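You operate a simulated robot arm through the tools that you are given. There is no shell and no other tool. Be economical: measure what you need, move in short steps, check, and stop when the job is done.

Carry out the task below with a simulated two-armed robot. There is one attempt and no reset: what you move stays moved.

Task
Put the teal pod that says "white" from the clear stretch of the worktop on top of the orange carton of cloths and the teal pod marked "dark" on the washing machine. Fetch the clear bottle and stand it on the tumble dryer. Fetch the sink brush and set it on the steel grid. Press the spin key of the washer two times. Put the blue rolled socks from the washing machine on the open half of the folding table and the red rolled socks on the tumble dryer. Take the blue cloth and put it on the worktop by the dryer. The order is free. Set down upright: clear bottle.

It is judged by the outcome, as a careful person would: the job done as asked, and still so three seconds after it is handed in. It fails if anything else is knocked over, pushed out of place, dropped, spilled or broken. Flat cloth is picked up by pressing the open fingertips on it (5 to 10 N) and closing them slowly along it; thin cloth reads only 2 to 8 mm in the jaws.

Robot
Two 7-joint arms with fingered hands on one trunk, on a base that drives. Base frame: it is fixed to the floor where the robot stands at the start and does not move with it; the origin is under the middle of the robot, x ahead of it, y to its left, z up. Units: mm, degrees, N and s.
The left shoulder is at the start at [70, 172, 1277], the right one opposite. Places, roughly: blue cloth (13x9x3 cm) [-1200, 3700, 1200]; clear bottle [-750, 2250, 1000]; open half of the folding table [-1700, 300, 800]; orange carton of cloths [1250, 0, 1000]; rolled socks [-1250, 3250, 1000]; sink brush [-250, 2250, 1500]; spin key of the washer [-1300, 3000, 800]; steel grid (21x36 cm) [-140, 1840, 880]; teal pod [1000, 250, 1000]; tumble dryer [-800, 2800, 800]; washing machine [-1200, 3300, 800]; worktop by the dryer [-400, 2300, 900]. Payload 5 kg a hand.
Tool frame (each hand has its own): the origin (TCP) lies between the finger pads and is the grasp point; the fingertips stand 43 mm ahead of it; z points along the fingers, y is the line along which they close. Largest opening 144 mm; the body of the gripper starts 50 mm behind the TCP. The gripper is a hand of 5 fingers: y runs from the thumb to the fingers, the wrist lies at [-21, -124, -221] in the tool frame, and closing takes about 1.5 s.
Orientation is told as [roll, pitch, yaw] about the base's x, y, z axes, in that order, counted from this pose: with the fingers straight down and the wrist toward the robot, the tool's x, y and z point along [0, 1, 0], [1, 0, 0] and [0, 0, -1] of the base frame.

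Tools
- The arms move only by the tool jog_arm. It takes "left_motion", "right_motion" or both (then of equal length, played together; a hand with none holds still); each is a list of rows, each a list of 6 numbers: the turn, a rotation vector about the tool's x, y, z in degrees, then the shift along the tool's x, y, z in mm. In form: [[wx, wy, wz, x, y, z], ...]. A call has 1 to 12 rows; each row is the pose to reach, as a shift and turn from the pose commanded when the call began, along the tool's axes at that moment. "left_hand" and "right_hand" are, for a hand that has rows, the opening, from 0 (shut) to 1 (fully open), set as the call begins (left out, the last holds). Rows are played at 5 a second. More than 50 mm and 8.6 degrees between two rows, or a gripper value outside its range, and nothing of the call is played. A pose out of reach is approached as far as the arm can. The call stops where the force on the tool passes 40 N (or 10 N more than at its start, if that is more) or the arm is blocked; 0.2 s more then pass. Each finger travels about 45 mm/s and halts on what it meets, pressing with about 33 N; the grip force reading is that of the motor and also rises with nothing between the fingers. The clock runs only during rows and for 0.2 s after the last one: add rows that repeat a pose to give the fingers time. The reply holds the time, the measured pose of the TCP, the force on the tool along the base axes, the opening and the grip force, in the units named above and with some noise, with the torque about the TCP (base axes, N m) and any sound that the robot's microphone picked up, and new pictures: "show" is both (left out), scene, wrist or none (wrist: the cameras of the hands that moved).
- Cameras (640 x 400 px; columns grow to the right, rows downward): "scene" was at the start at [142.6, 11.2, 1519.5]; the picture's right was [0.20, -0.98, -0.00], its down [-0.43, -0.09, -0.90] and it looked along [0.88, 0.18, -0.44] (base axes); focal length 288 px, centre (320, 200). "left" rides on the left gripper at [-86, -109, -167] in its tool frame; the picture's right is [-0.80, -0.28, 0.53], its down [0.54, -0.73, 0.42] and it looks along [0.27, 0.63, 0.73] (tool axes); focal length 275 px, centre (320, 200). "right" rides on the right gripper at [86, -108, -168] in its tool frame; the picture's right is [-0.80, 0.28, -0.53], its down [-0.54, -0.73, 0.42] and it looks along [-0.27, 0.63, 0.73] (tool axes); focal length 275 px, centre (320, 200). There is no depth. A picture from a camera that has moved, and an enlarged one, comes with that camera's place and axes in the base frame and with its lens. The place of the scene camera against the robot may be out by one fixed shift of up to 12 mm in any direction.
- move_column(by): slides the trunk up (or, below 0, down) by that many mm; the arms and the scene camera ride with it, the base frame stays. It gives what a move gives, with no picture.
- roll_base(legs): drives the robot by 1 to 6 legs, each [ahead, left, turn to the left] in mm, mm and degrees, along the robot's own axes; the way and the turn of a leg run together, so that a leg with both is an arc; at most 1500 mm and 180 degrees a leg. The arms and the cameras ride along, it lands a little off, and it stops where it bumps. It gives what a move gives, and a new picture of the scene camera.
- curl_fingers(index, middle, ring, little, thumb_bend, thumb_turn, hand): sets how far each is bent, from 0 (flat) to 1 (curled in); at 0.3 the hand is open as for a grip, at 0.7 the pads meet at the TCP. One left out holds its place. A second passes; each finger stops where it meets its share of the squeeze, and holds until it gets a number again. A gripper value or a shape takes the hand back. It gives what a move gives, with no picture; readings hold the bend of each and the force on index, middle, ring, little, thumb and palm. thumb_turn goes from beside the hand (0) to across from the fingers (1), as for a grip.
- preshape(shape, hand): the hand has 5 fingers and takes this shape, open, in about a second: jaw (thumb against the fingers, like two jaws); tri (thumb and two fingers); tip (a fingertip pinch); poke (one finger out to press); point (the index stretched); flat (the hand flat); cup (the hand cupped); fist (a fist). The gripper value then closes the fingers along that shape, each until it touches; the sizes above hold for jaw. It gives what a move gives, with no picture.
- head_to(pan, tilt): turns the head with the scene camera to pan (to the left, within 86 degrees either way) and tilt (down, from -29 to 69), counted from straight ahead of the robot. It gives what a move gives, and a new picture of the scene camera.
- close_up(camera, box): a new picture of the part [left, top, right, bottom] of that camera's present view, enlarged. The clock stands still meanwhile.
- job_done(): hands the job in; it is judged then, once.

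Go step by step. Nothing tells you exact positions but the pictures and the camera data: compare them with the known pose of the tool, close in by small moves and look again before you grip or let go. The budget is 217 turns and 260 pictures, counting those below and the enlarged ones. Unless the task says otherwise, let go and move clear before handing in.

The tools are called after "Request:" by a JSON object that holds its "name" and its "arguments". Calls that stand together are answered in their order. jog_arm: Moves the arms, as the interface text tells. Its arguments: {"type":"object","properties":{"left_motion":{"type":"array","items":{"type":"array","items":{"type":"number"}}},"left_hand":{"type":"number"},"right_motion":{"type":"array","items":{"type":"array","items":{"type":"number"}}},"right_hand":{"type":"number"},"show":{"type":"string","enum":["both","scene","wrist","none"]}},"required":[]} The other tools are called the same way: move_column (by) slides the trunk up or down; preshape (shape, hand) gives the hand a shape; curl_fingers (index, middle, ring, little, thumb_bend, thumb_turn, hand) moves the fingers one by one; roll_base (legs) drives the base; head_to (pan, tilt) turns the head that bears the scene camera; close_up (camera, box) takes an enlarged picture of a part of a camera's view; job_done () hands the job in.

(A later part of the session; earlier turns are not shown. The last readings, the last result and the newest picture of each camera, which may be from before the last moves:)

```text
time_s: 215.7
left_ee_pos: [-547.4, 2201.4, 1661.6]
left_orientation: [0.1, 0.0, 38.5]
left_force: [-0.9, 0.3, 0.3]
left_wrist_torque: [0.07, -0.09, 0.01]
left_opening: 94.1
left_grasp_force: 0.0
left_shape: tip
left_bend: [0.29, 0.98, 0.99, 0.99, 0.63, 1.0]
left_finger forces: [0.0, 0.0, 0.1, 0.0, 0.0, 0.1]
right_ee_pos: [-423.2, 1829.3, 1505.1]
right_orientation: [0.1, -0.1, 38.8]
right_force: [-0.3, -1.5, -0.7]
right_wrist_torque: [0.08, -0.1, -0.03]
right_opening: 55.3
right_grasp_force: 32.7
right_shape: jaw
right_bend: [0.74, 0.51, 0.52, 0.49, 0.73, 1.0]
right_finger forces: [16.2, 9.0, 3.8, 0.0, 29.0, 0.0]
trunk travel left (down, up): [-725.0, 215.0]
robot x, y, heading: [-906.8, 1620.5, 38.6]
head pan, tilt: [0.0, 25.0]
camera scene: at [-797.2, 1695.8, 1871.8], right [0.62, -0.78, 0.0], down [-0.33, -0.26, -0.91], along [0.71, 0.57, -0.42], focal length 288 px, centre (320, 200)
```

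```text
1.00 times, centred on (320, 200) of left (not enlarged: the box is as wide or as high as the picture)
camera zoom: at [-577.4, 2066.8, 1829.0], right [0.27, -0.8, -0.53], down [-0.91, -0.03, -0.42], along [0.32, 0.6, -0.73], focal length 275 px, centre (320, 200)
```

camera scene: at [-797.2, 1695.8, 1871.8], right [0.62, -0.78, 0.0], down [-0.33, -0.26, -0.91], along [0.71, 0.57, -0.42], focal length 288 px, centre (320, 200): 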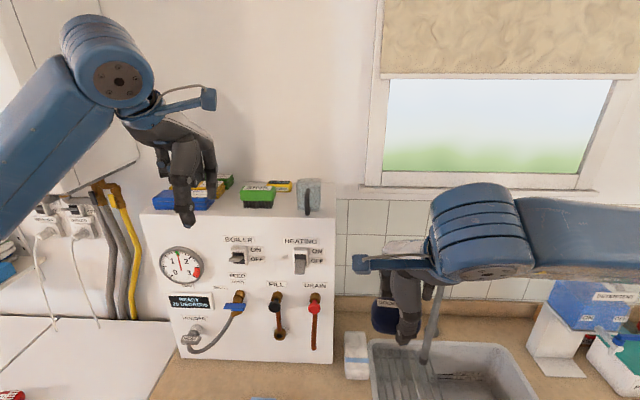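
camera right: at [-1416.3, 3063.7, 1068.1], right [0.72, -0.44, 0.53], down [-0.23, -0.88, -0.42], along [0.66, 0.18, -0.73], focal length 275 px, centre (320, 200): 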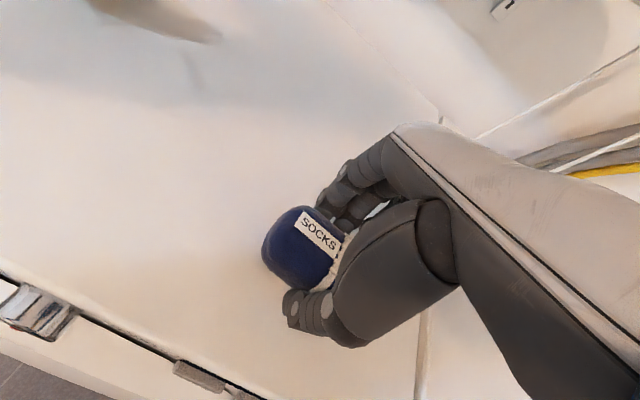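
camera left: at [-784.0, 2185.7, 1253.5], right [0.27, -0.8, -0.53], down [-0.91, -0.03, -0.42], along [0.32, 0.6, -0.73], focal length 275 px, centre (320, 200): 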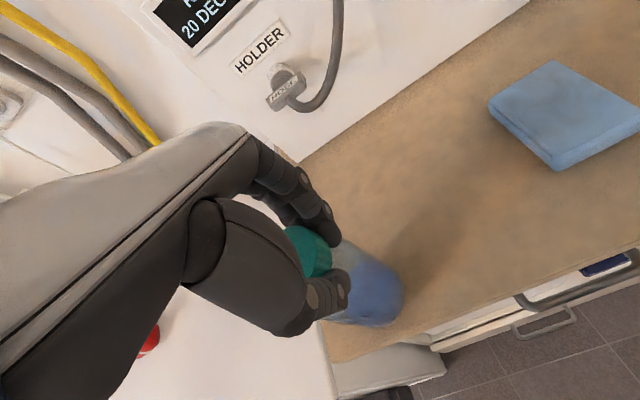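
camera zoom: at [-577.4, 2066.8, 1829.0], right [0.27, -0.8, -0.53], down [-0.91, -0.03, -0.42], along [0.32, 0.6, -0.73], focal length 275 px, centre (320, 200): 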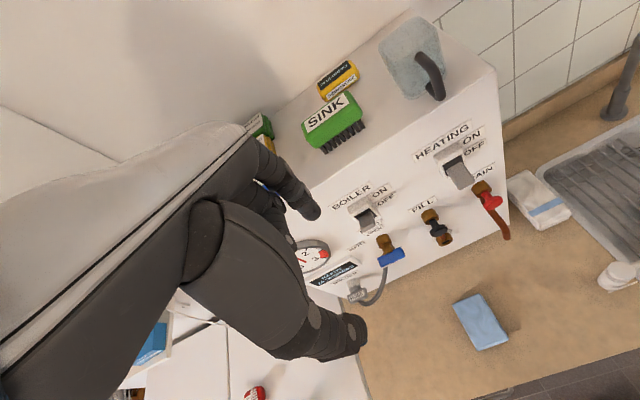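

Request:
{"name": "close_up", "arguments": {"camera": "left", "box": [260, 40, 460, 190]}}

Request:
{"name": "close_up", "arguments": {"camera": "scene", "box": [130, 150, 350, 250]}}

```text
2.67 times, centred on (360, 115) of left
camera zoom: at [-577.4, 2066.8, 1829.0], right [0.27, -0.8, -0.53], down [-0.91, -0.03, -0.42], along [0.32, 0.6, -0.73], focal length 734 px, centre (213, 427)
```

zoom: 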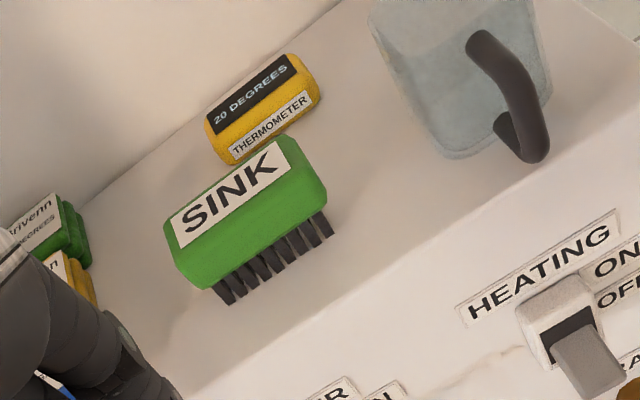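

```text
2.91 times, centred on (240, 200) of scene
camera zoom: at [-797.2, 1695.8, 1871.8], right [0.62, -0.78, 0.0], down [-0.33, -0.26, -0.91], along [0.71, 0.57, -0.42], focal length 839 px, centre (553, 200)
```

zoom: 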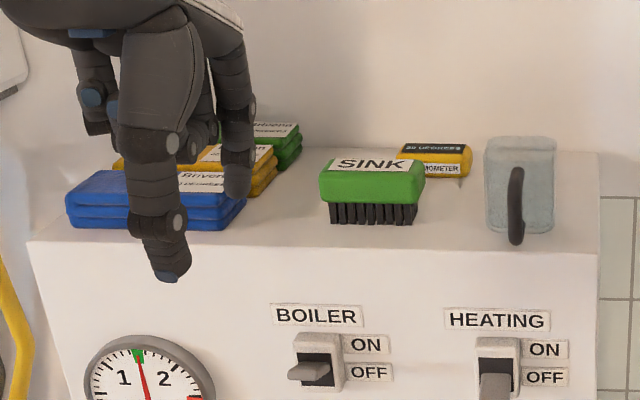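

Request:
{"name": "jog_arm", "arguments": {"left_motion": [[0, 0, 0, -10, 45, 0], [0, 0, 0, -20, 90, 0], [0, 0, 0, -30, 135, 5], [0, 0, 0, -40, 180, 10], [0, 0, 0, -50, 225, 15], [0, 0, 0, -54, 262, 20], [0, 0, 0, -54, 262, 20]], "show": "none"}}

Request:
{"name": "close_up", "arguments": {"camera": "left", "box": [220, 120, 420, 370]}}

Request:
{"name": "close_up", "arguments": {"camera": "scene", "box": [180, 100, 340, 225]}}

```text
time_s: 217.3
left_ee_pos: [-303.9, 2326.9, 1637.7]
left_orientation: [0.0, 0.2, 38.5]
left_force: [-0.5, 0.8, 0.1]
left_wrist_torque: [-0.02, -0.05, 0.0]
left_opening: 94.0
left_grasp_force: 0.1
left_shape: tip
left_bend: [0.29, 0.98, 0.99, 0.99, 0.63, 1.0]
left_finger forces: [0.1, 0.1, 0.0, 0.0, 0.0, 0.0]
right_ee_pos: [-419.2, 1832.9, 1502.2]
right_orientation: [-0.2, 0.0, 38.7]
right_force: [-0.2, 0.8, -0.2]
right_wrist_torque: [0.02, -0.06, -0.05]
right_opening: 55.1
right_grasp_force: 32.9
right_shape: jaw
right_bend: [0.74, 0.51, 0.52, 0.49, 0.73, 1.0]
right_finger forces: [16.0, 9.1, 3.7, 0.0, 29.0, 0.0]
trunk travel left (down, up): [-725.0, 215.0]
robot x, y, heading: [-904.9, 1618.2, 38.5]
head pan, tilt: [0.0, 25.0]
```

```text
1.60 times, centred on (320, 245) of left
camera zoom: at [-332.9, 2192.6, 1805.1], right [0.27, -0.8, -0.53], down [-0.91, -0.03, -0.42], along [0.32, 0.6, -0.73], focal length 440 px, centre (320, 128)
```

zoom: 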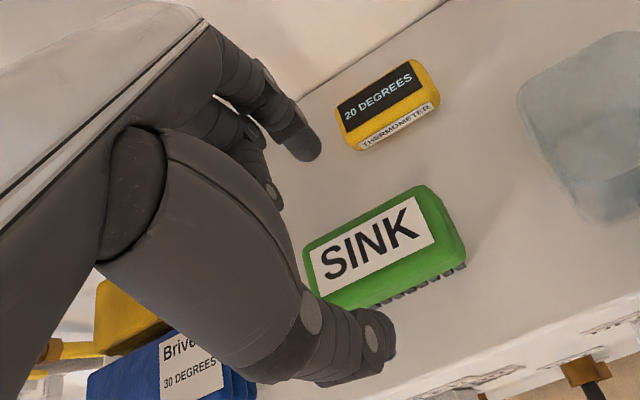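

```text
3.20 times, centred on (260, 162) of scene
camera zoom: at [-791.9, 1700.7, 1871.1], right [0.62, -0.78, 0.0], down [-0.33, -0.26, -0.91], along [0.71, 0.57, -0.42], focal length 923 px, centre (512, 320)
```

zoom: 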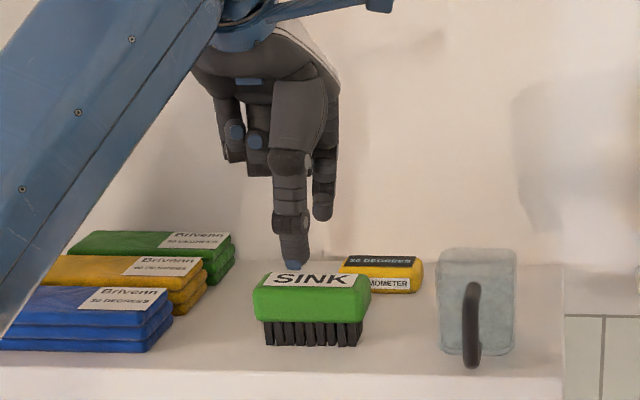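

Request:
{"name": "jog_arm", "arguments": {"left_motion": [[0, 0, 0, 0, 0, 25], [0, 0, 0, 0, 0, 50], [0, 0, 0, 0, 0, 66], [0, 0, 0, 0, 0, 76], [0, 0, 0, 0, 0, 76]], "show": "none"}}

Request:
{"name": "close_up", "arguments": {"camera": "scene", "box": [180, 120, 340, 245]}}

Request:
{"name": "jog_arm", "arguments": {"left_motion": [[0, 0, 0, 0, 0, 0], [0, 0, 0, 0, 0, 0], [0, 0, 0, 0, 0, 0], [0, 0, 0, 0, 0, 0], [0, 0, 0, 0, 0, 0]], "left_hand": 0, "show": "none"}}

Request:
{"name": "close_up", "arguments": {"camera": "scene", "box": [180, 120, 340, 245]}}

```text
time_s: 218.5
left_ee_pos: [-302.7, 2326.4, 1561.0]
left_orientation: [0.0, 0.2, 38.4]
left_force: [0.2, -0.7, 0.7]
left_wrist_torque: [-0.01, 0.0, 0.03]
left_opening: 93.4
left_grasp_force: 0.0
left_shape: tip
left_bend: [0.29, 0.98, 0.99, 0.99, 0.63, 1.0]
left_finger forces: [0.0, 0.0, 0.1, 0.0, 0.1, 0.0]
right_ee_pos: [-418.2, 1833.2, 1502.0]
right_orientation: [0.0, 0.1, 38.6]
right_force: [0.1, -0.8, -0.5]
right_wrist_torque: [0.0, 0.04, 0.01]
right_opening: 54.8
right_grasp_force: 33.0
right_shape: jaw
right_bend: [0.74, 0.51, 0.52, 0.49, 0.73, 1.0]
right_finger forces: [16.1, 9.1, 3.8, 0.1, 29.0, 0.0]
trunk travel left (down, up): [-725.0, 215.0]
robot x, y, heading: [-904.0, 1618.6, 38.8]
head pan, tilt: [0.0, 25.0]
```

```text
3.20 times, centred on (260, 182) of scene
camera zoom: at [-790.3, 1700.9, 1870.9], right [0.62, -0.78, 0.0], down [-0.33, -0.26, -0.91], along [0.71, 0.57, -0.42], focal length 923 px, centre (512, 256)
```

zoom: 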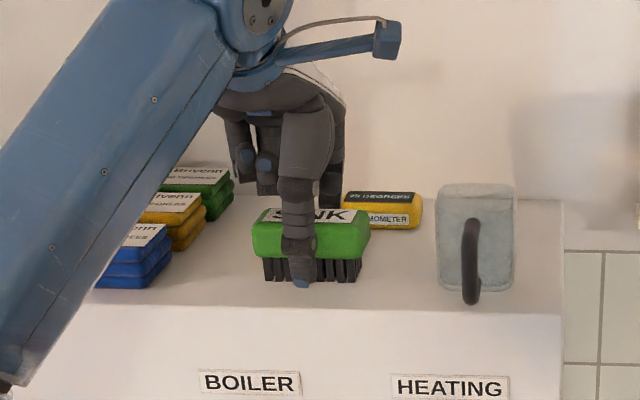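

```text
time_s: 219.7
left_ee_pos: [-303.4, 2325.8, 1561.5]
left_orientation: [0.0, 0.2, 38.5]
left_force: [-0.8, 0.0, 0.2]
left_wrist_torque: [-0.02, 0.01, -0.03]
left_opening: 44.7
left_grasp_force: 32.7
left_shape: tip
left_bend: [0.73, 1.0, 1.0, 1.0, 0.74, 1.0]
left_finger forces: [29.7, 0.0, 0.0, 0.0, 29.6, 0.0]
right_ee_pos: [-417.6, 1834.0, 1502.2]
right_orientation: [0.0, 0.0, 38.7]
right_force: [-0.2, 0.1, 0.7]
right_wrist_torque: [-0.01, 0.0, 0.03]
right_opening: 54.7
right_grasp_force: 32.8
right_shape: jaw
right_bend: [0.74, 0.51, 0.52, 0.49, 0.73, 1.0]
right_finger forces: [16.1, 9.1, 3.7, 0.0, 28.9, 0.0]
trunk travel left (down, up): [-725.0, 215.0]
robot x, y, heading: [-905.8, 1617.0, 38.6]
head pan, tilt: [0.0, 25.0]
```

```text
3.20 times, centred on (260, 182) of scene
camera zoom: at [-790.6, 1700.9, 1871.0], right [0.62, -0.78, 0.0], down [-0.33, -0.26, -0.91], along [0.71, 0.57, -0.42], focal length 923 px, centre (512, 256)
```

zoom: 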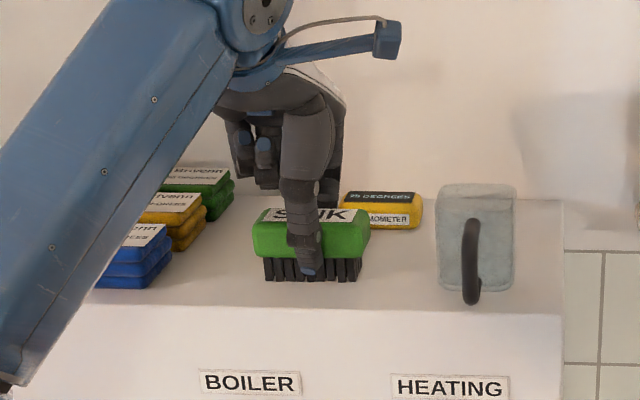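

Brush gripped. I'll lift it, draw it back and retreat, then look down at the grid.

Request:
{"name": "jog_arm", "arguments": {"left_motion": [[0, 0, 0, 0, 0, -30], [0, 0, 0, 0, 0, -65], [0, 0, 0, 0, -10, -95], [0, 0, 0, 0, -50, -105], [0, 0, 0, 0, -95, -105], [0, 0, 0, 0, -140, -105], [0, 0, 0, 0, -185, -105], [0, 0, 0, 0, -230, -105], [0, 0, 0, 0, -270, -105], [0, 0, 0, 0, -310, -105]], "show": "none"}}

Request:
{"name": "roll_base", "arguments": {"legs": [[-200, 0, 0], [0, -470, 0]]}}

Request:
{"name": "move_column", "arguments": {"by": -250}}

Request:
{"name": "head_to", "arguments": {"pan": 5, "tilt": 42}}

```text
time_s: 221.9
left_ee_pos: [-546.0, 2132.8, 1667.1]
left_orientation: [0.0, 0.2, 38.5]
left_force: [-0.9, -1.3, -1.1]
left_wrist_torque: [0.01, -0.04, 0.01]
left_opening: 44.3
left_grasp_force: 33.0
left_shape: tip
left_bend: [0.73, 1.0, 1.0, 1.0, 0.74, 1.0]
left_finger forces: [29.8, 0.1, 0.1, 0.1, 29.9, 0.0]
right_ee_pos: [-420.8, 1833.8, 1503.9]
right_orientation: [-0.1, 0.0, 38.5]
right_force: [-0.4, -0.4, -0.8]
right_wrist_torque: [-0.01, -0.04, -0.02]
right_opening: 55.0
right_grasp_force: 32.7
right_shape: jaw
right_bend: [0.74, 0.51, 0.52, 0.49, 0.73, 1.0]
right_finger forces: [16.1, 9.1, 3.8, 0.0, 29.0, 0.0]
trunk travel left (down, up): [-725.0, 215.0]
robot x, y, heading: [-908.2, 1621.6, 38.6]
head pan, tilt: [0.0, 25.0]
```

```text
time_s: 225.9
left_ee_pos: [-409.9, 1645.1, 1666.4]
left_orientation: [-0.1, 0.2, 38.5]
left_force: [-0.7, 0.7, -1.1]
left_wrist_torque: [-0.03, -0.05, 0.01]
left_opening: 44.6
left_grasp_force: 33.3
left_shape: tip
left_bend: [0.73, 1.0, 1.0, 1.0, 0.74, 1.0]
left_finger forces: [29.8, 0.0, 0.1, 0.1, 29.8, 0.0]
right_ee_pos: [-284.0, 1344.6, 1503.7]
right_orientation: [-0.2, 0.1, 38.5]
right_force: [-0.8, -0.1, -0.3]
right_wrist_torque: [-0.03, -0.01, 0.0]
right_opening: 54.9
right_grasp_force: 33.2
right_shape: jaw
right_bend: [0.74, 0.51, 0.52, 0.49, 0.73, 1.0]
right_finger forces: [16.1, 9.2, 3.8, 0.0, 29.0, 0.0]
trunk travel left (down, up): [-725.0, 215.0]
robot x, y, heading: [-770.3, 1125.9, 38.5]
head pan, tilt: [0.0, 25.0]
camera scene: at [-656.6, 1211.6, 1871.0], right [0.62, -0.78, 0.0], down [-0.33, -0.27, -0.91], along [0.71, 0.56, -0.42], focal length 288 px, centre (320, 200)
```

scene: 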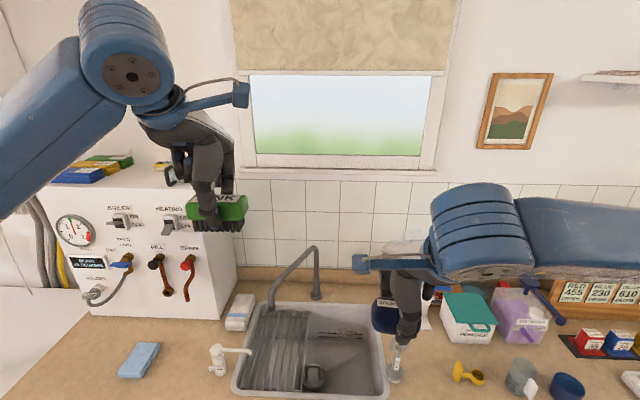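

```text
time_s: 228.4
left_ee_pos: [-407.6, 1643.5, 1418.6]
left_orientation: [0.0, 0.2, 38.5]
left_force: [0.4, 0.1, -1.2]
left_wrist_torque: [0.0, -0.04, -0.03]
left_opening: 44.5
left_grasp_force: 33.2
left_shape: tip
left_bend: [0.73, 1.0, 1.0, 1.0, 0.74, 1.0]
left_finger forces: [29.8, 0.1, 0.0, 0.0, 29.7, 0.0]
right_ee_pos: [-281.4, 1341.0, 1253.8]
right_orientation: [-0.1, 0.1, 38.6]
right_force: [0.2, 0.1, -0.1]
right_wrist_torque: [-0.02, -0.01, -0.02]
right_opening: 55.0
right_grasp_force: 33.2
right_shape: jaw
right_bend: [0.74, 0.51, 0.52, 0.49, 0.73, 1.0]
right_finger forces: [16.2, 9.1, 3.7, 0.0, 29.0, 0.0]
trunk travel left (down, up): [-475.0, 465.0]
robot x, y, heading: [-767.0, 1127.4, 38.7]
head pan, tilt: [0.0, 25.0]
```

```text
time_s: 229.2
left_ee_pos: [-406.7, 1643.2, 1416.5]
left_orientation: [0.0, 0.2, 38.6]
left_force: [0.1, -0.1, -1.2]
left_wrist_torque: [0.02, -0.01, -0.02]
left_opening: 44.2
left_grasp_force: 33.2
left_shape: tip
left_bend: [0.73, 1.0, 1.0, 1.0, 0.74, 1.0]
left_finger forces: [29.8, 0.1, 0.1, 0.0, 29.7, 0.0]
right_ee_pos: [-279.6, 1341.3, 1252.6]
right_orientation: [0.0, 0.2, 38.6]
right_force: [0.1, 0.3, -0.1]
right_wrist_torque: [-0.02, 0.0, -0.03]
right_opening: 54.8
right_grasp_force: 32.7
right_shape: jaw
right_bend: [0.74, 0.51, 0.52, 0.49, 0.73, 1.0]
right_finger forces: [16.1, 9.1, 3.8, 0.1, 29.0, 0.1]
trunk travel left (down, up): [-475.0, 465.0]
robot x, y, heading: [-771.4, 1126.4, 38.6]
head pan, tilt: [5.0, 42.0]
camera scene: at [-665.7, 1209.0, 1594.8], right [0.69, -0.72, 0.0], down [-0.48, -0.46, -0.74], along [0.54, 0.51, -0.67], focal length 288 px, centre (320, 200)
```

scene: 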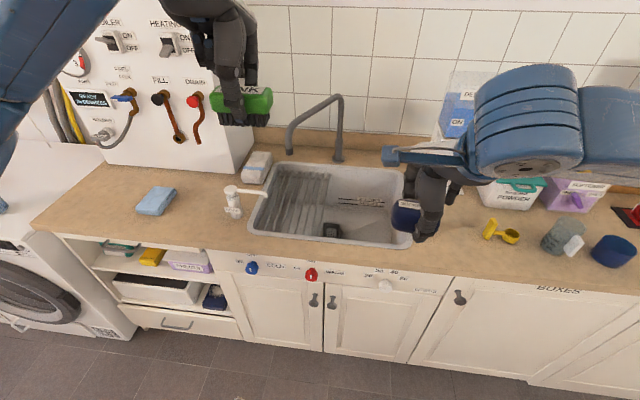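

Request:
{"name": "close_up", "arguments": {"camera": "scene", "box": [210, 80, 430, 260]}}

Request:
{"name": "close_up", "arguments": {"camera": "left", "box": [0, 0, 640, 400]}}

```text
2.22 times, centred on (320, 170) of scene
camera zoom: at [-665.7, 1209.0, 1594.8], right [0.69, -0.72, 0.0], down [-0.48, -0.46, -0.74], along [0.54, 0.51, -0.67], focal length 641 px, centre (320, 267)
```

zoom: 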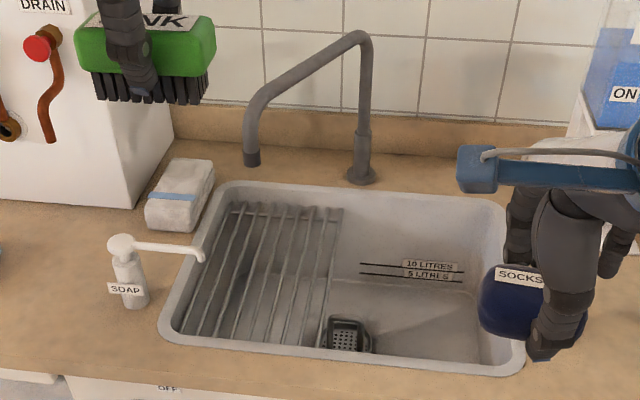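

```text
1.00 times, centred on (320, 200) of left (not enlarged: the box is as wide or as high as the picture)
camera zoom: at [-437.3, 1508.6, 1585.7], right [0.27, -0.8, -0.53], down [-0.91, -0.03, -0.42], along [0.32, 0.6, -0.73], focal length 275 px, centre (320, 200)
```

zoom: 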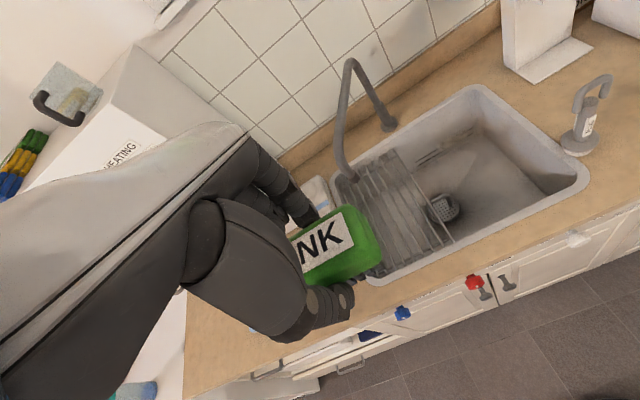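

The faucet spout hangs over the middle of the grid and the soap nozzle over its left edge, so I'll aim for the front right part of the grid (u≈915, v≈1475).

Request:
{"name": "roll_base", "arguments": {"legs": [[100, -20, 0]]}}

Request:
{"name": "move_column", "arguments": {"by": -150}}

Request:
{"name": "jog_arm", "arguments": {"left_motion": [[0, 0, 0, -20, 20, 10], [0, 0, 0, -42, 45, 20], [0, 0, 0, -42, 75, 45], [0, 0, 0, -42, 100, 75], [0, 0, 0, -42, 105, 115], [0, 0, 0, -42, 105, 115]], "show": "both"}}

Request:
{"name": "close_up", "arguments": {"camera": "scene", "box": [190, 60, 430, 260]}}

```text
time_s: 230.4
left_ee_pos: [-317.4, 1688.6, 1419.1]
left_orientation: [-0.1, 0.2, 38.3]
left_force: [-0.5, 0.0, -1.0]
left_wrist_torque: [0.01, -0.08, 0.01]
left_opening: 44.6
left_grasp_force: 32.6
left_shape: tip
left_bend: [0.73, 1.0, 1.0, 1.0, 0.74, 1.0]
left_finger forces: [29.8, 0.0, 0.1, 0.1, 29.8, 0.0]
right_ee_pos: [-193.2, 1387.1, 1254.4]
right_orientation: [-0.1, 0.0, 38.6]
right_force: [0.8, -0.6, 0.6]
right_wrist_torque: [0.02, -0.03, 0.01]
right_opening: 55.0
right_grasp_force: 33.8
right_shape: jaw
right_bend: [0.74, 0.51, 0.52, 0.49, 0.73, 1.0]
right_finger forces: [16.0, 9.0, 3.8, 0.1, 28.9, 0.0]
trunk travel left (down, up): [-475.0, 465.0]
robot x, y, heading: [-677.0, 1171.9, 38.4]
head pan, tilt: [5.0, 42.0]
camera scene: at [-577.6, 1254.6, 1595.1], right [0.69, -0.72, 0.0], down [-0.48, -0.46, -0.74], along [0.54, 0.51, -0.67], focal length 288 px, centre (320, 200)
```

scene: 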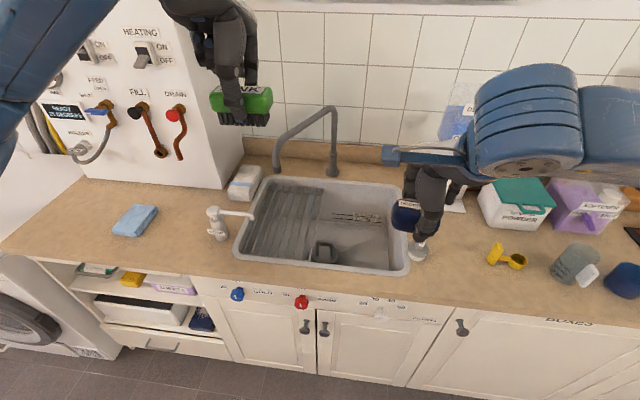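

```text
time_s: 232.2
left_ee_pos: [-317.4, 1689.3, 1267.7]
left_orientation: [0.1, 0.1, 38.4]
left_force: [-0.5, -0.7, -1.1]
left_wrist_torque: [-0.01, 0.02, 0.02]
left_opening: 44.2
left_grasp_force: 33.0
left_shape: tip
left_bend: [0.73, 1.0, 1.0, 1.0, 0.74, 1.0]
left_finger forces: [29.8, 0.0, 0.0, 0.0, 29.8, 0.0]
right_ee_pos: [-190.9, 1388.4, 1103.6]
right_orientation: [0.0, 0.1, 38.6]
right_force: [-0.3, 0.2, -0.8]
right_wrist_torque: [0.0, 0.05, 0.0]
right_opening: 54.9
right_grasp_force: 32.9
right_shape: jaw
right_bend: [0.74, 0.51, 0.52, 0.49, 0.73, 1.0]
right_finger forces: [16.2, 9.1, 3.8, 0.0, 28.9, 0.1]
trunk travel left (down, up): [-325.0, 615.0]
robot x, y, heading: [-673.5, 1172.9, 38.8]
head pan, tilt: [5.0, 42.0]
```

```text
time_s: 233.6
left_ee_pos: [-209.3, 1721.5, 1152.5]
left_orientation: [0.0, 0.2, 38.4]
left_force: [-0.4, 0.1, -1.0]
left_wrist_torque: [0.0, 0.02, 0.04]
left_opening: 44.5
left_grasp_force: 33.2
left_shape: tip
left_bend: [0.73, 1.0, 1.0, 1.0, 0.74, 1.0]
left_finger forces: [29.7, 0.0, 0.1, 0.0, 29.7, 0.0]
right_ee_pos: [-191.9, 1387.2, 1102.9]
right_orientation: [0.0, 0.1, 38.6]
right_force: [-0.2, 0.5, -0.5]
right_wrist_torque: [0.01, -0.03, 0.0]
right_opening: 54.9
right_grasp_force: 33.7
right_shape: jaw
right_bend: [0.74, 0.51, 0.52, 0.49, 0.73, 1.0]
right_finger forces: [16.2, 9.1, 3.7, 0.0, 29.0, 0.0]
trunk travel left (down, up): [-325.0, 615.0]
robot x, y, heading: [-678.9, 1174.1, 38.4]
head pan, tilt: [5.0, 42.0]
camera scene: at [-575.7, 1255.3, 1444.8], right [0.69, -0.72, 0.0], down [-0.48, -0.46, -0.74], along [0.54, 0.51, -0.67], focal length 288 px, centre (320, 200)
camera left: at [-239.6, 1587.0, 1320.6], right [0.27, -0.8, -0.53], down [-0.91, -0.03, -0.42], along [0.32, 0.6, -0.73], focal length 275 px, centre (320, 200)
```

scene: 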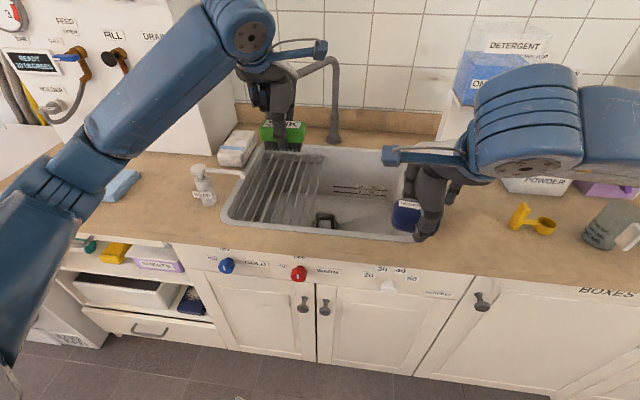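
left: 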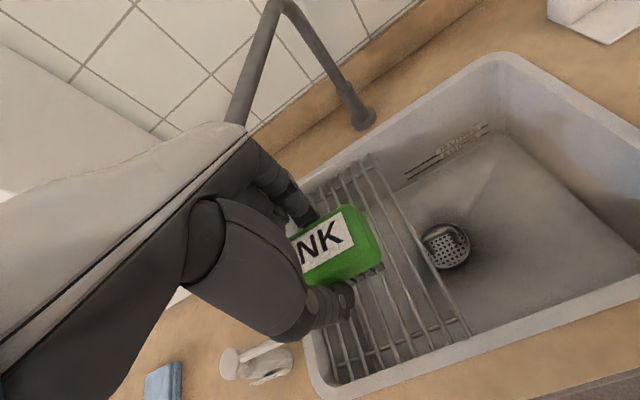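

```text
2.00 times, centred on (310, 160) of scene
camera zoom: at [-575.7, 1255.3, 1444.8], right [0.69, -0.72, 0.0], down [-0.48, -0.46, -0.74], along [0.54, 0.51, -0.67], focal length 577 px, centre (340, 280)
```

zoom: 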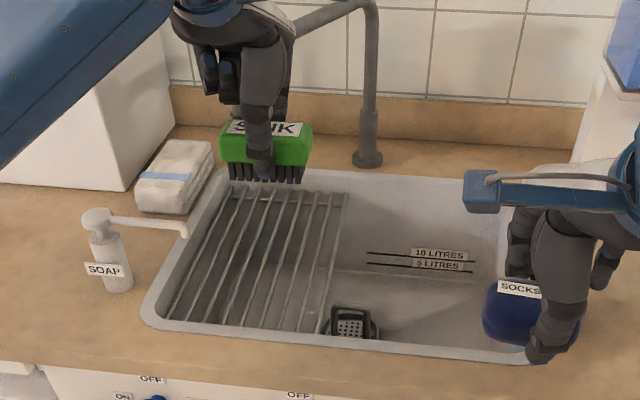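

Request:
{"name": "close_up", "arguments": {"camera": "right", "box": [0, 0, 640, 400]}}

Request:
{"name": "close_up", "arguments": {"camera": "scene", "box": [230, 30, 350, 160]}}

```text
1.00 times, centred on (320, 200) of right (not enlarged: the box is as wide or as high as the picture)
camera zoom: at [-328.8, 1387.0, 1270.9], right [0.72, -0.45, 0.53], down [-0.23, -0.88, -0.42], along [0.66, 0.18, -0.73], focal length 275 px, centre (320, 200)
```

zoom: 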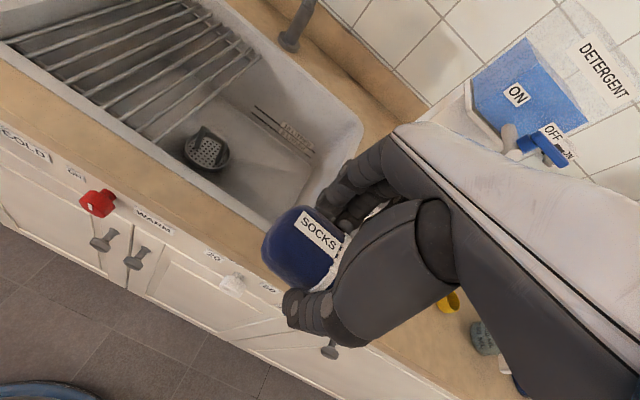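

```text
3.08 times, centred on (290, 95) of scene
camera zoom: at [-575.7, 1255.3, 1444.8], right [0.69, -0.72, 0.0], down [-0.48, -0.46, -0.74], along [0.54, 0.51, -0.67], focal length 887 px, centre (412, 523)
```

zoom: 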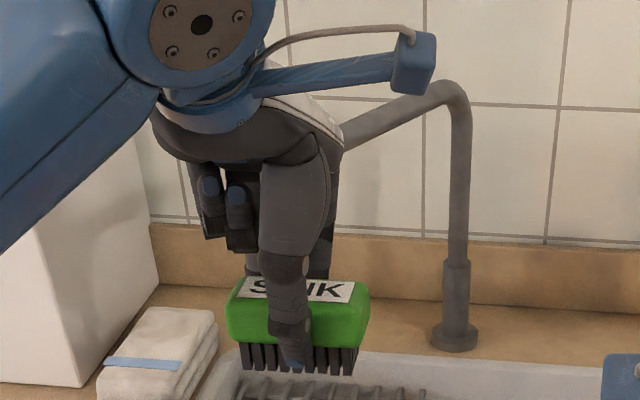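

Geometry puts the spout about 40 mm behind the hand's path; I'll shift slightly forward-right and descend.

Request:
{"name": "jog_arm", "arguments": {"left_motion": [[0, 0, 0, -4, -8, 15], [0, 0, 0, -8, -10, 40], [0, 0, 0, -8, -10, 75], [0, 0, 0, -8, -10, 110], [0, 0, 0, -8, -10, 145], [0, 0, 0, -8, -10, 175], [0, 0, 0, -8, -10, 175]], "show": "wrist"}}

Request:
{"name": "close_up", "arguments": {"camera": "scene", "box": [210, 70, 370, 230]}}

```text
time_s: 235.2
left_ee_pos: [-211.2, 1707.9, 977.2]
left_orientation: [0.1, 0.3, 38.3]
left_force: [0.5, 0.2, -1.6]
left_wrist_torque: [0.02, 0.01, 0.03]
left_opening: 44.4
left_grasp_force: 33.0
left_shape: tip
left_bend: [0.73, 1.0, 1.0, 1.0, 0.74, 1.0]
left_finger forces: [29.6, 0.1, 0.1, 0.0, 29.6, 0.1]
right_ee_pos: [-190.7, 1387.0, 1103.1]
right_orientation: [0.1, 0.1, 38.6]
right_force: [0.0, -0.9, -0.9]
right_wrist_torque: [0.01, 0.01, -0.01]
right_opening: 55.0
right_grasp_force: 33.2
right_shape: jaw
right_bend: [0.74, 0.51, 0.52, 0.49, 0.73, 1.0]
right_finger forces: [16.0, 9.1, 3.8, 0.1, 29.1, 0.0]
trunk travel left (down, up): [-325.0, 615.0]
robot x, y, heading: [-677.3, 1174.7, 38.6]
head pan, tilt: [5.0, 42.0]
camera left: at [-241.8, 1574.1, 1145.2], right [0.27, -0.8, -0.53], down [-0.91, -0.03, -0.42], along [0.32, 0.6, -0.73], focal length 275 px, centre (320, 200)
```

left: 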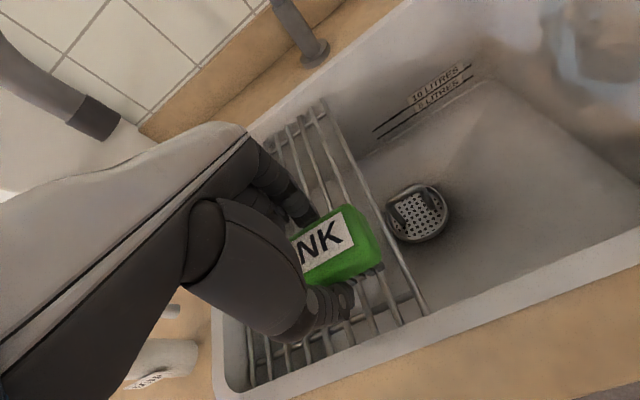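

```text
2.50 times, centred on (290, 150) of scene
camera zoom: at [-575.3, 1255.4, 1444.8], right [0.69, -0.72, 0.0], down [-0.49, -0.46, -0.74], along [0.54, 0.51, -0.67], focal length 721 px, centre (395, 325)
```

zoom: 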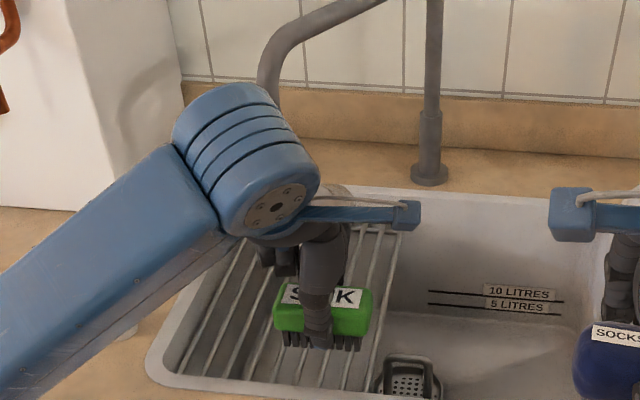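

Request:
{"name": "jog_arm", "arguments": {"left_motion": [[0, 0, 0, 4, 0, 6], [0, 0, 0, 8, 0, 12], [0, 0, 0, 8, 0, 17], [0, 0, 0, 8, 0, 21], [0, 0, 0, 8, 0, 24]], "show": "none"}}

Request:
{"name": "close_up", "arguments": {"camera": "scene", "box": [240, 130, 340, 230]}}

```text
time_s: 236.4
left_ee_pos: [-217.2, 1716.2, 954.2]
left_orientation: [0.0, 0.3, 38.5]
left_force: [0.8, 0.2, -0.8]
left_wrist_torque: [-0.01, 0.0, -0.02]
left_opening: 44.2
left_grasp_force: 32.8
left_shape: tip
left_bend: [0.73, 1.0, 1.0, 1.0, 0.74, 1.0]
left_finger forces: [29.5, 0.0, 0.1, 0.1, 29.4, 0.1]
right_ee_pos: [-190.7, 1388.2, 1102.0]
right_orientation: [0.0, 0.2, 38.5]
right_force: [0.1, -0.3, -1.3]
right_wrist_torque: [0.01, 0.01, -0.01]
right_opening: 54.9
right_grasp_force: 33.1
right_shape: jaw
right_bend: [0.74, 0.51, 0.52, 0.49, 0.73, 1.0]
right_finger forces: [16.1, 9.1, 3.8, 0.0, 29.0, 0.1]
trunk travel left (down, up): [-325.0, 615.0]
robot x, y, heading: [-677.2, 1174.4, 38.6]
head pan, tilt: [5.0, 42.0]
```

```text
4.00 times, centred on (290, 180) of scene
camera zoom: at [-575.2, 1255.8, 1444.7], right [0.69, -0.72, 0.0], down [-0.49, -0.46, -0.74], along [0.54, 0.51, -0.67], focal length 1153 px, centre (440, 280)
```

zoom: 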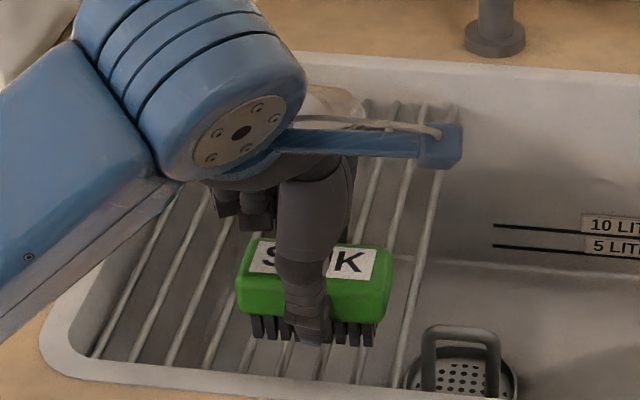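

Request:
{"name": "jog_arm", "arguments": {"left_motion": [[0, 0, 0, 0, 0, 3], [0, 0, 0, 0, 0, 6], [0, 0, 0, 0, 0, 8], [0, 0, 0, 0, 0, 8]], "show": "none"}}

Request:
{"name": "jog_arm", "arguments": {"left_motion": [[0, 0, 0, 0, 0, 2], [0, 0, 0, 0, 0, 4], [0, 0, 0, 0, 0, 6], [0, 0, 0, 0, 0, 6]], "show": "none"}}

```text
time_s: 237.4
left_ee_pos: [-217.5, 1715.4, 944.7]
left_orientation: [0.0, 0.2, 38.4]
left_force: [-1.0, -0.2, -1.2]
left_wrist_torque: [0.01, 0.02, -0.03]
left_opening: 44.4
left_grasp_force: 32.8
left_shape: tip
left_bend: [0.73, 1.0, 1.0, 1.0, 0.74, 1.0]
left_finger forces: [29.5, 0.0, 0.0, 0.0, 29.4, 0.0]
right_ee_pos: [-190.5, 1389.1, 1103.8]
right_orientation: [0.1, 0.0, 38.6]
right_force: [0.3, -0.6, -0.5]
right_wrist_torque: [-0.02, -0.02, 0.0]
right_opening: 55.0
right_grasp_force: 32.3
right_shape: jaw
right_bend: [0.74, 0.51, 0.52, 0.49, 0.73, 1.0]
right_finger forces: [16.1, 9.1, 3.8, 0.0, 29.0, 0.0]
trunk travel left (down, up): [-325.0, 615.0]
robot x, y, heading: [-678.9, 1173.8, 38.6]
head pan, tilt: [5.0, 42.0]
```

```text
time_s: 238.4
left_ee_pos: [-216.6, 1715.5, 937.7]
left_orientation: [0.0, 0.2, 38.5]
left_force: [-1.1, 0.0, -0.8]
left_wrist_torque: [0.01, -0.03, -0.02]
left_opening: 44.5
left_grasp_force: 33.1
left_shape: tip
left_bend: [0.73, 1.0, 1.0, 1.0, 0.74, 1.0]
left_finger forces: [29.6, 0.0, 0.0, 0.0, 29.6, 0.0]
right_ee_pos: [-190.6, 1387.6, 1103.7]
right_orientation: [0.0, 0.1, 38.6]
right_force: [-0.6, -0.1, -0.7]
right_wrist_torque: [-0.04, -0.01, -0.01]
right_opening: 55.0
right_grasp_force: 32.3
right_shape: jaw
right_bend: [0.74, 0.51, 0.52, 0.49, 0.73, 1.0]
right_finger forces: [16.1, 9.0, 3.8, 0.0, 29.0, 0.0]
trunk travel left (down, up): [-325.0, 615.0]
robot x, y, heading: [-676.0, 1174.9, 38.6]
head pan, tilt: [5.0, 42.0]
```

Request:
{"name": "jog_arm", "arguments": {"left_motion": [[0, 0, 0, 0, 0, 2], [0, 0, 0, 0, 0, 4], [0, 0, 0, 0, 0, 6], [0, 0, 0, 0, 0, 6]], "show": "none"}}

Request:
{"name": "close_up", "arguments": {"camera": "left", "box": [240, 150, 480, 350]}}

Request:
{"name": "close_up", "arguments": {"camera": "scene", "box": [240, 130, 340, 230]}}

```text
time_s: 239.4
left_ee_pos: [-217.8, 1714.3, 933.5]
left_orientation: [-0.1, 0.3, 38.4]
left_force: [0.0, 0.2, -1.2]
left_wrist_torque: [0.01, 0.01, -0.06]
left_opening: 44.3
left_grasp_force: 33.3
left_shape: tip
left_bend: [0.73, 1.0, 1.0, 1.0, 0.74, 1.0]
left_finger forces: [29.5, 0.1, 0.0, 0.0, 29.6, 0.0]
right_ee_pos: [-190.3, 1388.2, 1102.6]
right_orientation: [0.0, 0.2, 38.5]
right_force: [0.1, 0.5, -0.4]
right_wrist_torque: [0.02, -0.02, -0.01]
right_opening: 55.1
right_grasp_force: 32.9
right_shape: jaw
right_bend: [0.74, 0.51, 0.52, 0.49, 0.73, 1.0]
right_finger forces: [16.2, 9.1, 3.8, 0.0, 29.1, 0.0]
trunk travel left (down, up): [-325.0, 615.0]
robot x, y, heading: [-677.2, 1172.2, 38.5]
head pan, tilt: [5.0, 42.0]
```

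```text
2.00 times, centred on (360, 250) of left
camera zoom: at [-247.4, 1580.7, 1101.7], right [0.27, -0.8, -0.53], down [-0.91, -0.03, -0.42], along [0.32, 0.6, -0.73], focal length 551 px, centre (240, 100)
```

zoom: 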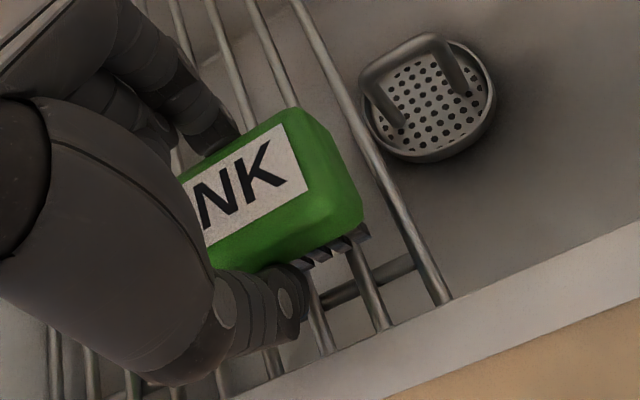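

```text
4.00 times, centred on (290, 180) of scene
camera zoom: at [-575.3, 1255.7, 1444.7], right [0.69, -0.72, 0.0], down [-0.49, -0.46, -0.74], along [0.54, 0.51, -0.67], focal length 1153 px, centre (440, 280)
```

zoom: 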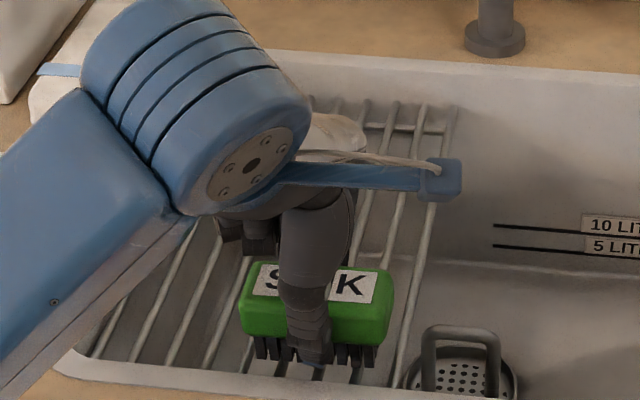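

Request:
{"name": "jog_arm", "arguments": {"left_motion": [[0, 0, 0, 0, 0, 2], [0, 0, 0, 0, 0, 4], [0, 0, 0, 0, 0, 6], [0, 0, 0, 0, 0, 8], [0, 0, 0, 0, 0, 8]], "show": "none"}}

```text
time_s: 240.6
left_ee_pos: [-217.2, 1714.3, 928.9]
left_orientation: [-0.1, -0.2, 38.5]
left_force: [0.9, 2.0, 30.6]
left_wrist_torque: [0.1, -0.09, 0.0]
left_opening: 45.9
left_grasp_force: 33.5
left_shape: tip
left_bend: [0.73, 1.0, 1.0, 1.0, 0.74, 1.0]
left_finger forces: [36.5, 0.1, 0.0, 0.0, 34.4, 0.0]
right_ee_pos: [-192.6, 1386.8, 1103.7]
right_orientation: [-0.1, 0.0, 38.5]
right_force: [-0.2, 0.6, 0.6]
right_wrist_torque: [0.06, 0.0, -0.03]
right_opening: 54.9
right_grasp_force: 33.5
right_shape: jaw
right_bend: [0.74, 0.51, 0.52, 0.49, 0.73, 1.0]
right_finger forces: [16.1, 9.1, 3.8, 0.0, 29.0, 0.0]
trunk travel left (down, up): [-325.0, 615.0]
robot x, y, heading: [-678.1, 1171.0, 38.4]
head pan, tilt: [5.0, 42.0]
```

Contact with the grid. I'll ease off 6 mm, then open a little and rise.

Request:
{"name": "jog_arm", "arguments": {"left_motion": [[0, 0, 0, 0, 0, -3], [0, 0, 0, 0, 0, -5], [0, 0, 0, 0, 0, -5]], "show": "none"}}

Request:
{"name": "jog_arm", "arguments": {"left_motion": [[0, 0, 0, 0, 0, 0], [0, 0, 0, 0, 0, 0], [0, 0, 0, 0, 0, 0], [0, 0, 0, 0, 0, 0], [0, 0, 0, 0, 0, -20], [0, 0, 0, 0, 0, -55], [0, 0, 0, 0, 0, -95], [0, 0, 0, 0, 0, -140], [0, 0, 0, 0, 0, -180], [0, 0, 0, 0, 0, -220]], "left_hand": 0.6, "show": "both"}}

```text
time_s: 241.4
left_ee_pos: [-217.1, 1714.9, 929.8]
left_orientation: [0.1, 0.3, 38.5]
left_force: [2.1, 2.2, 13.1]
left_wrist_torque: [0.2, -0.24, 0.03]
left_opening: 46.0
left_grasp_force: 33.0
left_shape: tip
left_bend: [0.73, 1.0, 1.0, 1.0, 0.75, 1.0]
left_finger forces: [35.4, 0.0, 0.1, 0.0, 31.9, 0.0]
right_ee_pos: [-191.3, 1386.6, 1103.4]
right_orientation: [0.0, 0.0, 38.5]
right_force: [0.2, -0.4, -0.6]
right_wrist_torque: [-0.04, 0.01, 0.0]
right_opening: 54.8
right_grasp_force: 33.3
right_shape: jaw
right_bend: [0.74, 0.51, 0.52, 0.49, 0.73, 1.0]
right_finger forces: [16.1, 9.1, 3.8, 0.0, 29.0, 0.1]
trunk travel left (down, up): [-325.0, 615.0]
robot x, y, heading: [-676.1, 1175.3, 38.9]
head pan, tilt: [5.0, 42.0]
```

```text
time_s: 243.6
left_ee_pos: [-217.9, 1715.1, 1150.5]
left_orientation: [0.1, 0.3, 38.3]
left_force: [0.5, 0.0, -0.7]
left_wrist_torque: [0.04, 0.01, -0.01]
left_opening: 85.9
left_grasp_force: 0.0
left_shape: tip
left_bend: [0.29, 0.98, 0.99, 0.99, 0.66, 1.0]
left_finger forces: [0.0, 0.0, 0.0, 0.0, 0.0, 0.0]
right_ee_pos: [-191.6, 1387.0, 1102.5]
right_orientation: [0.0, 0.0, 38.6]
right_force: [0.5, -0.5, -0.6]
right_wrist_torque: [0.05, -0.03, -0.02]
right_opening: 54.8
right_grasp_force: 32.9
right_shape: jaw
right_bend: [0.74, 0.51, 0.52, 0.49, 0.73, 1.0]
right_finger forces: [16.1, 9.1, 3.9, 0.0, 29.0, 0.1]
trunk travel left (down, up): [-325.0, 615.0]
robot x, y, heading: [-677.9, 1171.7, 38.6]
head pan, tilt: [5.0, 42.0]
camera scene: at [-575.6, 1254.6, 1444.7], right [0.69, -0.72, 0.0], down [-0.49, -0.46, -0.74], along [0.54, 0.51, -0.67], focal length 288 px, centre (320, 200)
camera left: at [-247.3, 1580.4, 1319.0], right [0.27, -0.8, -0.53], down [-0.91, -0.03, -0.42], along [0.32, 0.6, -0.73], focal length 275 px, centre (320, 200)
```

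scene: 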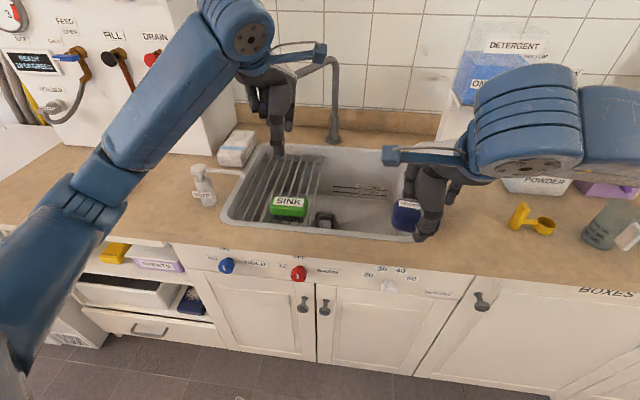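
left: 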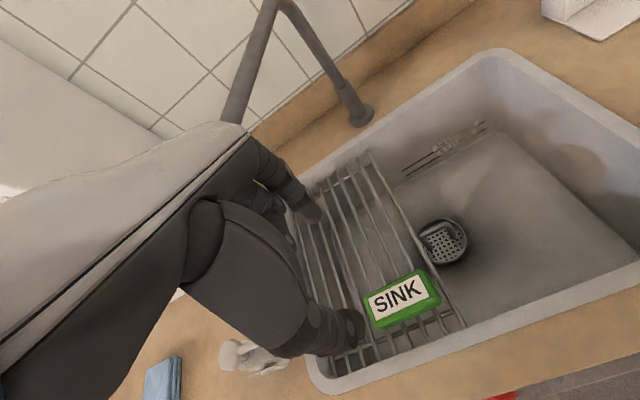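

Brush lies on the grid. I'll draw the left hand back, retreat, and turn to find the folding table.

Request:
{"name": "jog_arm", "arguments": {"left_motion": [[0, 0, 0, 0, -45, 0], [0, 0, 0, 0, -90, -10], [0, 0, 0, 0, -135, -20], [0, 0, 0, 0, -170, -30]], "show": "none"}}

Request:
{"name": "roll_base", "arguments": {"legs": [[-400, 0, 0], [0, 0, 150]]}}

Request:
{"name": "head_to", "arguments": {"pan": 0, "tilt": 22}}

```text
time_s: 244.6
left_ee_pos: [-352.1, 1607.8, 1180.9]
left_orientation: [0.0, 0.2, 38.5]
left_force: [0.5, -0.5, -0.9]
left_wrist_torque: [0.0, -0.03, -0.01]
left_opening: 85.8
left_grasp_force: 0.0
left_shape: tip
left_bend: [0.29, 0.98, 0.99, 0.99, 0.66, 1.0]
left_finger forces: [0.0, 0.0, 0.0, 0.1, 0.1, 0.0]
right_ee_pos: [-192.9, 1386.6, 1103.4]
right_orientation: [0.0, 0.1, 38.7]
right_force: [-1.5, -0.6, -0.5]
right_wrist_torque: [-0.01, -0.03, -0.01]
right_opening: 55.1
right_grasp_force: 33.2
right_shape: jaw
right_bend: [0.74, 0.51, 0.52, 0.49, 0.73, 1.0]
right_finger forces: [16.2, 9.1, 3.9, 0.0, 29.0, 0.0]
trunk travel left (down, up): [-325.0, 615.0]
robot x, y, heading: [-678.2, 1175.0, 38.5]
head pan, tilt: [5.0, 42.0]
```

```text
time_s: 253.3
left_ee_pos: [-1485.1, 701.6, 1180.7]
left_orientation: [0.0, 0.3, -170.3]
left_force: [0.2, -1.0, -0.4]
left_wrist_torque: [0.01, 0.01, 0.0]
left_opening: 86.2
left_grasp_force: 0.0
left_shape: tip
left_bend: [0.29, 0.98, 0.99, 0.99, 0.66, 1.0]
left_finger forces: [0.0, 0.0, 0.0, 0.0, 0.0, 0.0]
right_ee_pos: [-1517.5, 972.6, 1103.2]
right_orientation: [0.0, 0.2, -170.1]
right_force: [-0.7, -0.2, 0.3]
right_wrist_torque: [0.0, -0.01, -0.03]
right_opening: 54.6
right_grasp_force: 32.7
right_shape: jaw
right_bend: [0.74, 0.51, 0.52, 0.49, 0.73, 1.0]
right_finger forces: [15.9, 8.8, 3.8, 0.0, 28.3, 0.1]
trunk travel left (down, up): [-325.0, 615.0]
robot x, y, heading: [-989.2, 927.2, -170.2]
head pan, tilt: [5.0, 42.0]
camera scene: at [-1116.1, 889.5, 1444.7], right [-0.25, 0.97, 0.0], down [0.65, 0.17, -0.74], along [-0.72, -0.19, -0.67], focal length 288 px, centre (320, 200)
```

scene: 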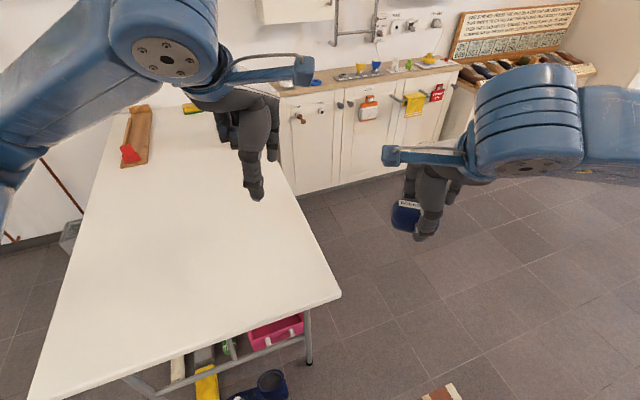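

```text
time_s: 254.1
left_ee_pos: [-1484.3, 701.2, 1180.0]
left_orientation: [0.0, 0.2, -170.4]
left_force: [0.3, 0.3, -0.1]
left_wrist_torque: [-0.03, -0.02, 0.02]
left_opening: 86.2
left_grasp_force: 0.0
left_shape: tip
left_bend: [0.29, 0.98, 0.99, 0.99, 0.66, 1.0]
left_finger forces: [0.1, 0.1, 0.0, 0.0, 0.0, 0.0]
right_ee_pos: [-1517.0, 972.7, 1102.7]
right_orientation: [0.0, 0.1, -170.2]
right_force: [1.0, -0.3, -0.9]
right_wrist_torque: [-0.02, 0.06, 0.02]
right_opening: 54.2
right_grasp_force: 32.7
right_shape: jaw
right_bend: [0.74, 0.51, 0.52, 0.49, 0.73, 1.0]
right_finger forces: [15.9, 8.8, 3.6, 0.0, 28.3, 0.0]
trunk travel left (down, up): [-325.0, 615.0]
robot x, y, heading: [-989.2, 928.7, -170.3]
head pan, tilt: [0.0, 22.0]
camera scene: at [-1126.8, 895.1, 1475.8], right [-0.17, 0.99, 0.0], down [0.37, 0.06, -0.93], along [-0.91, -0.16, -0.38], focal length 288 px, centre (320, 200)
```

scene: 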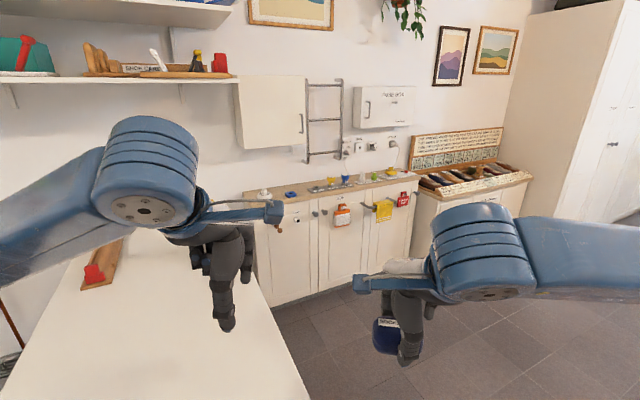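

The long white folding table is to my left; its near half looks clear. I'll look at it directly.

Request:
{"name": "head_to", "arguments": {"pan": 35, "tilt": 42}}

```text
time_s: 255.1
left_ee_pos: [-1484.4, 702.0, 1180.5]
left_orientation: [0.0, 0.2, -170.3]
left_force: [0.2, 0.1, 0.7]
left_wrist_torque: [-0.01, -0.01, -0.02]
left_opening: 86.1
left_grasp_force: 0.1
left_shape: tip
left_bend: [0.29, 0.98, 0.99, 0.99, 0.66, 1.0]
left_finger forces: [0.0, 0.0, 0.1, 0.0, 0.0, 0.0]
right_ee_pos: [-1516.1, 972.5, 1101.7]
right_orientation: [0.0, 0.2, -170.3]
right_force: [-0.9, 0.0, -0.6]
right_wrist_torque: [-0.02, 0.0, 0.0]
right_opening: 54.4
right_grasp_force: 33.1
right_shape: jaw
right_bend: [0.74, 0.51, 0.52, 0.49, 0.73, 1.0]
right_finger forces: [16.0, 8.8, 3.7, 0.0, 28.3, 0.0]
trunk travel left (down, up): [-325.0, 615.0]
robot x, y, heading: [-987.3, 927.9, -170.3]
head pan, tilt: [35.0, 42.0]
camera scene: at [-1094.7, 852.0, 1444.8], right [-0.7, 0.71, 0.0], down [0.48, 0.47, -0.74], along [-0.53, -0.52, -0.67], focal length 288 px, centre (320, 200)
```

scene: 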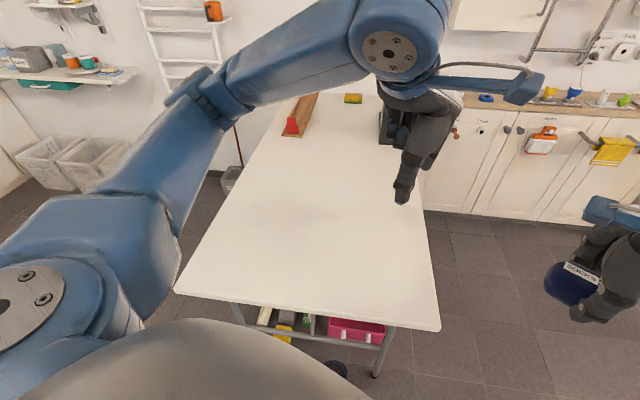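

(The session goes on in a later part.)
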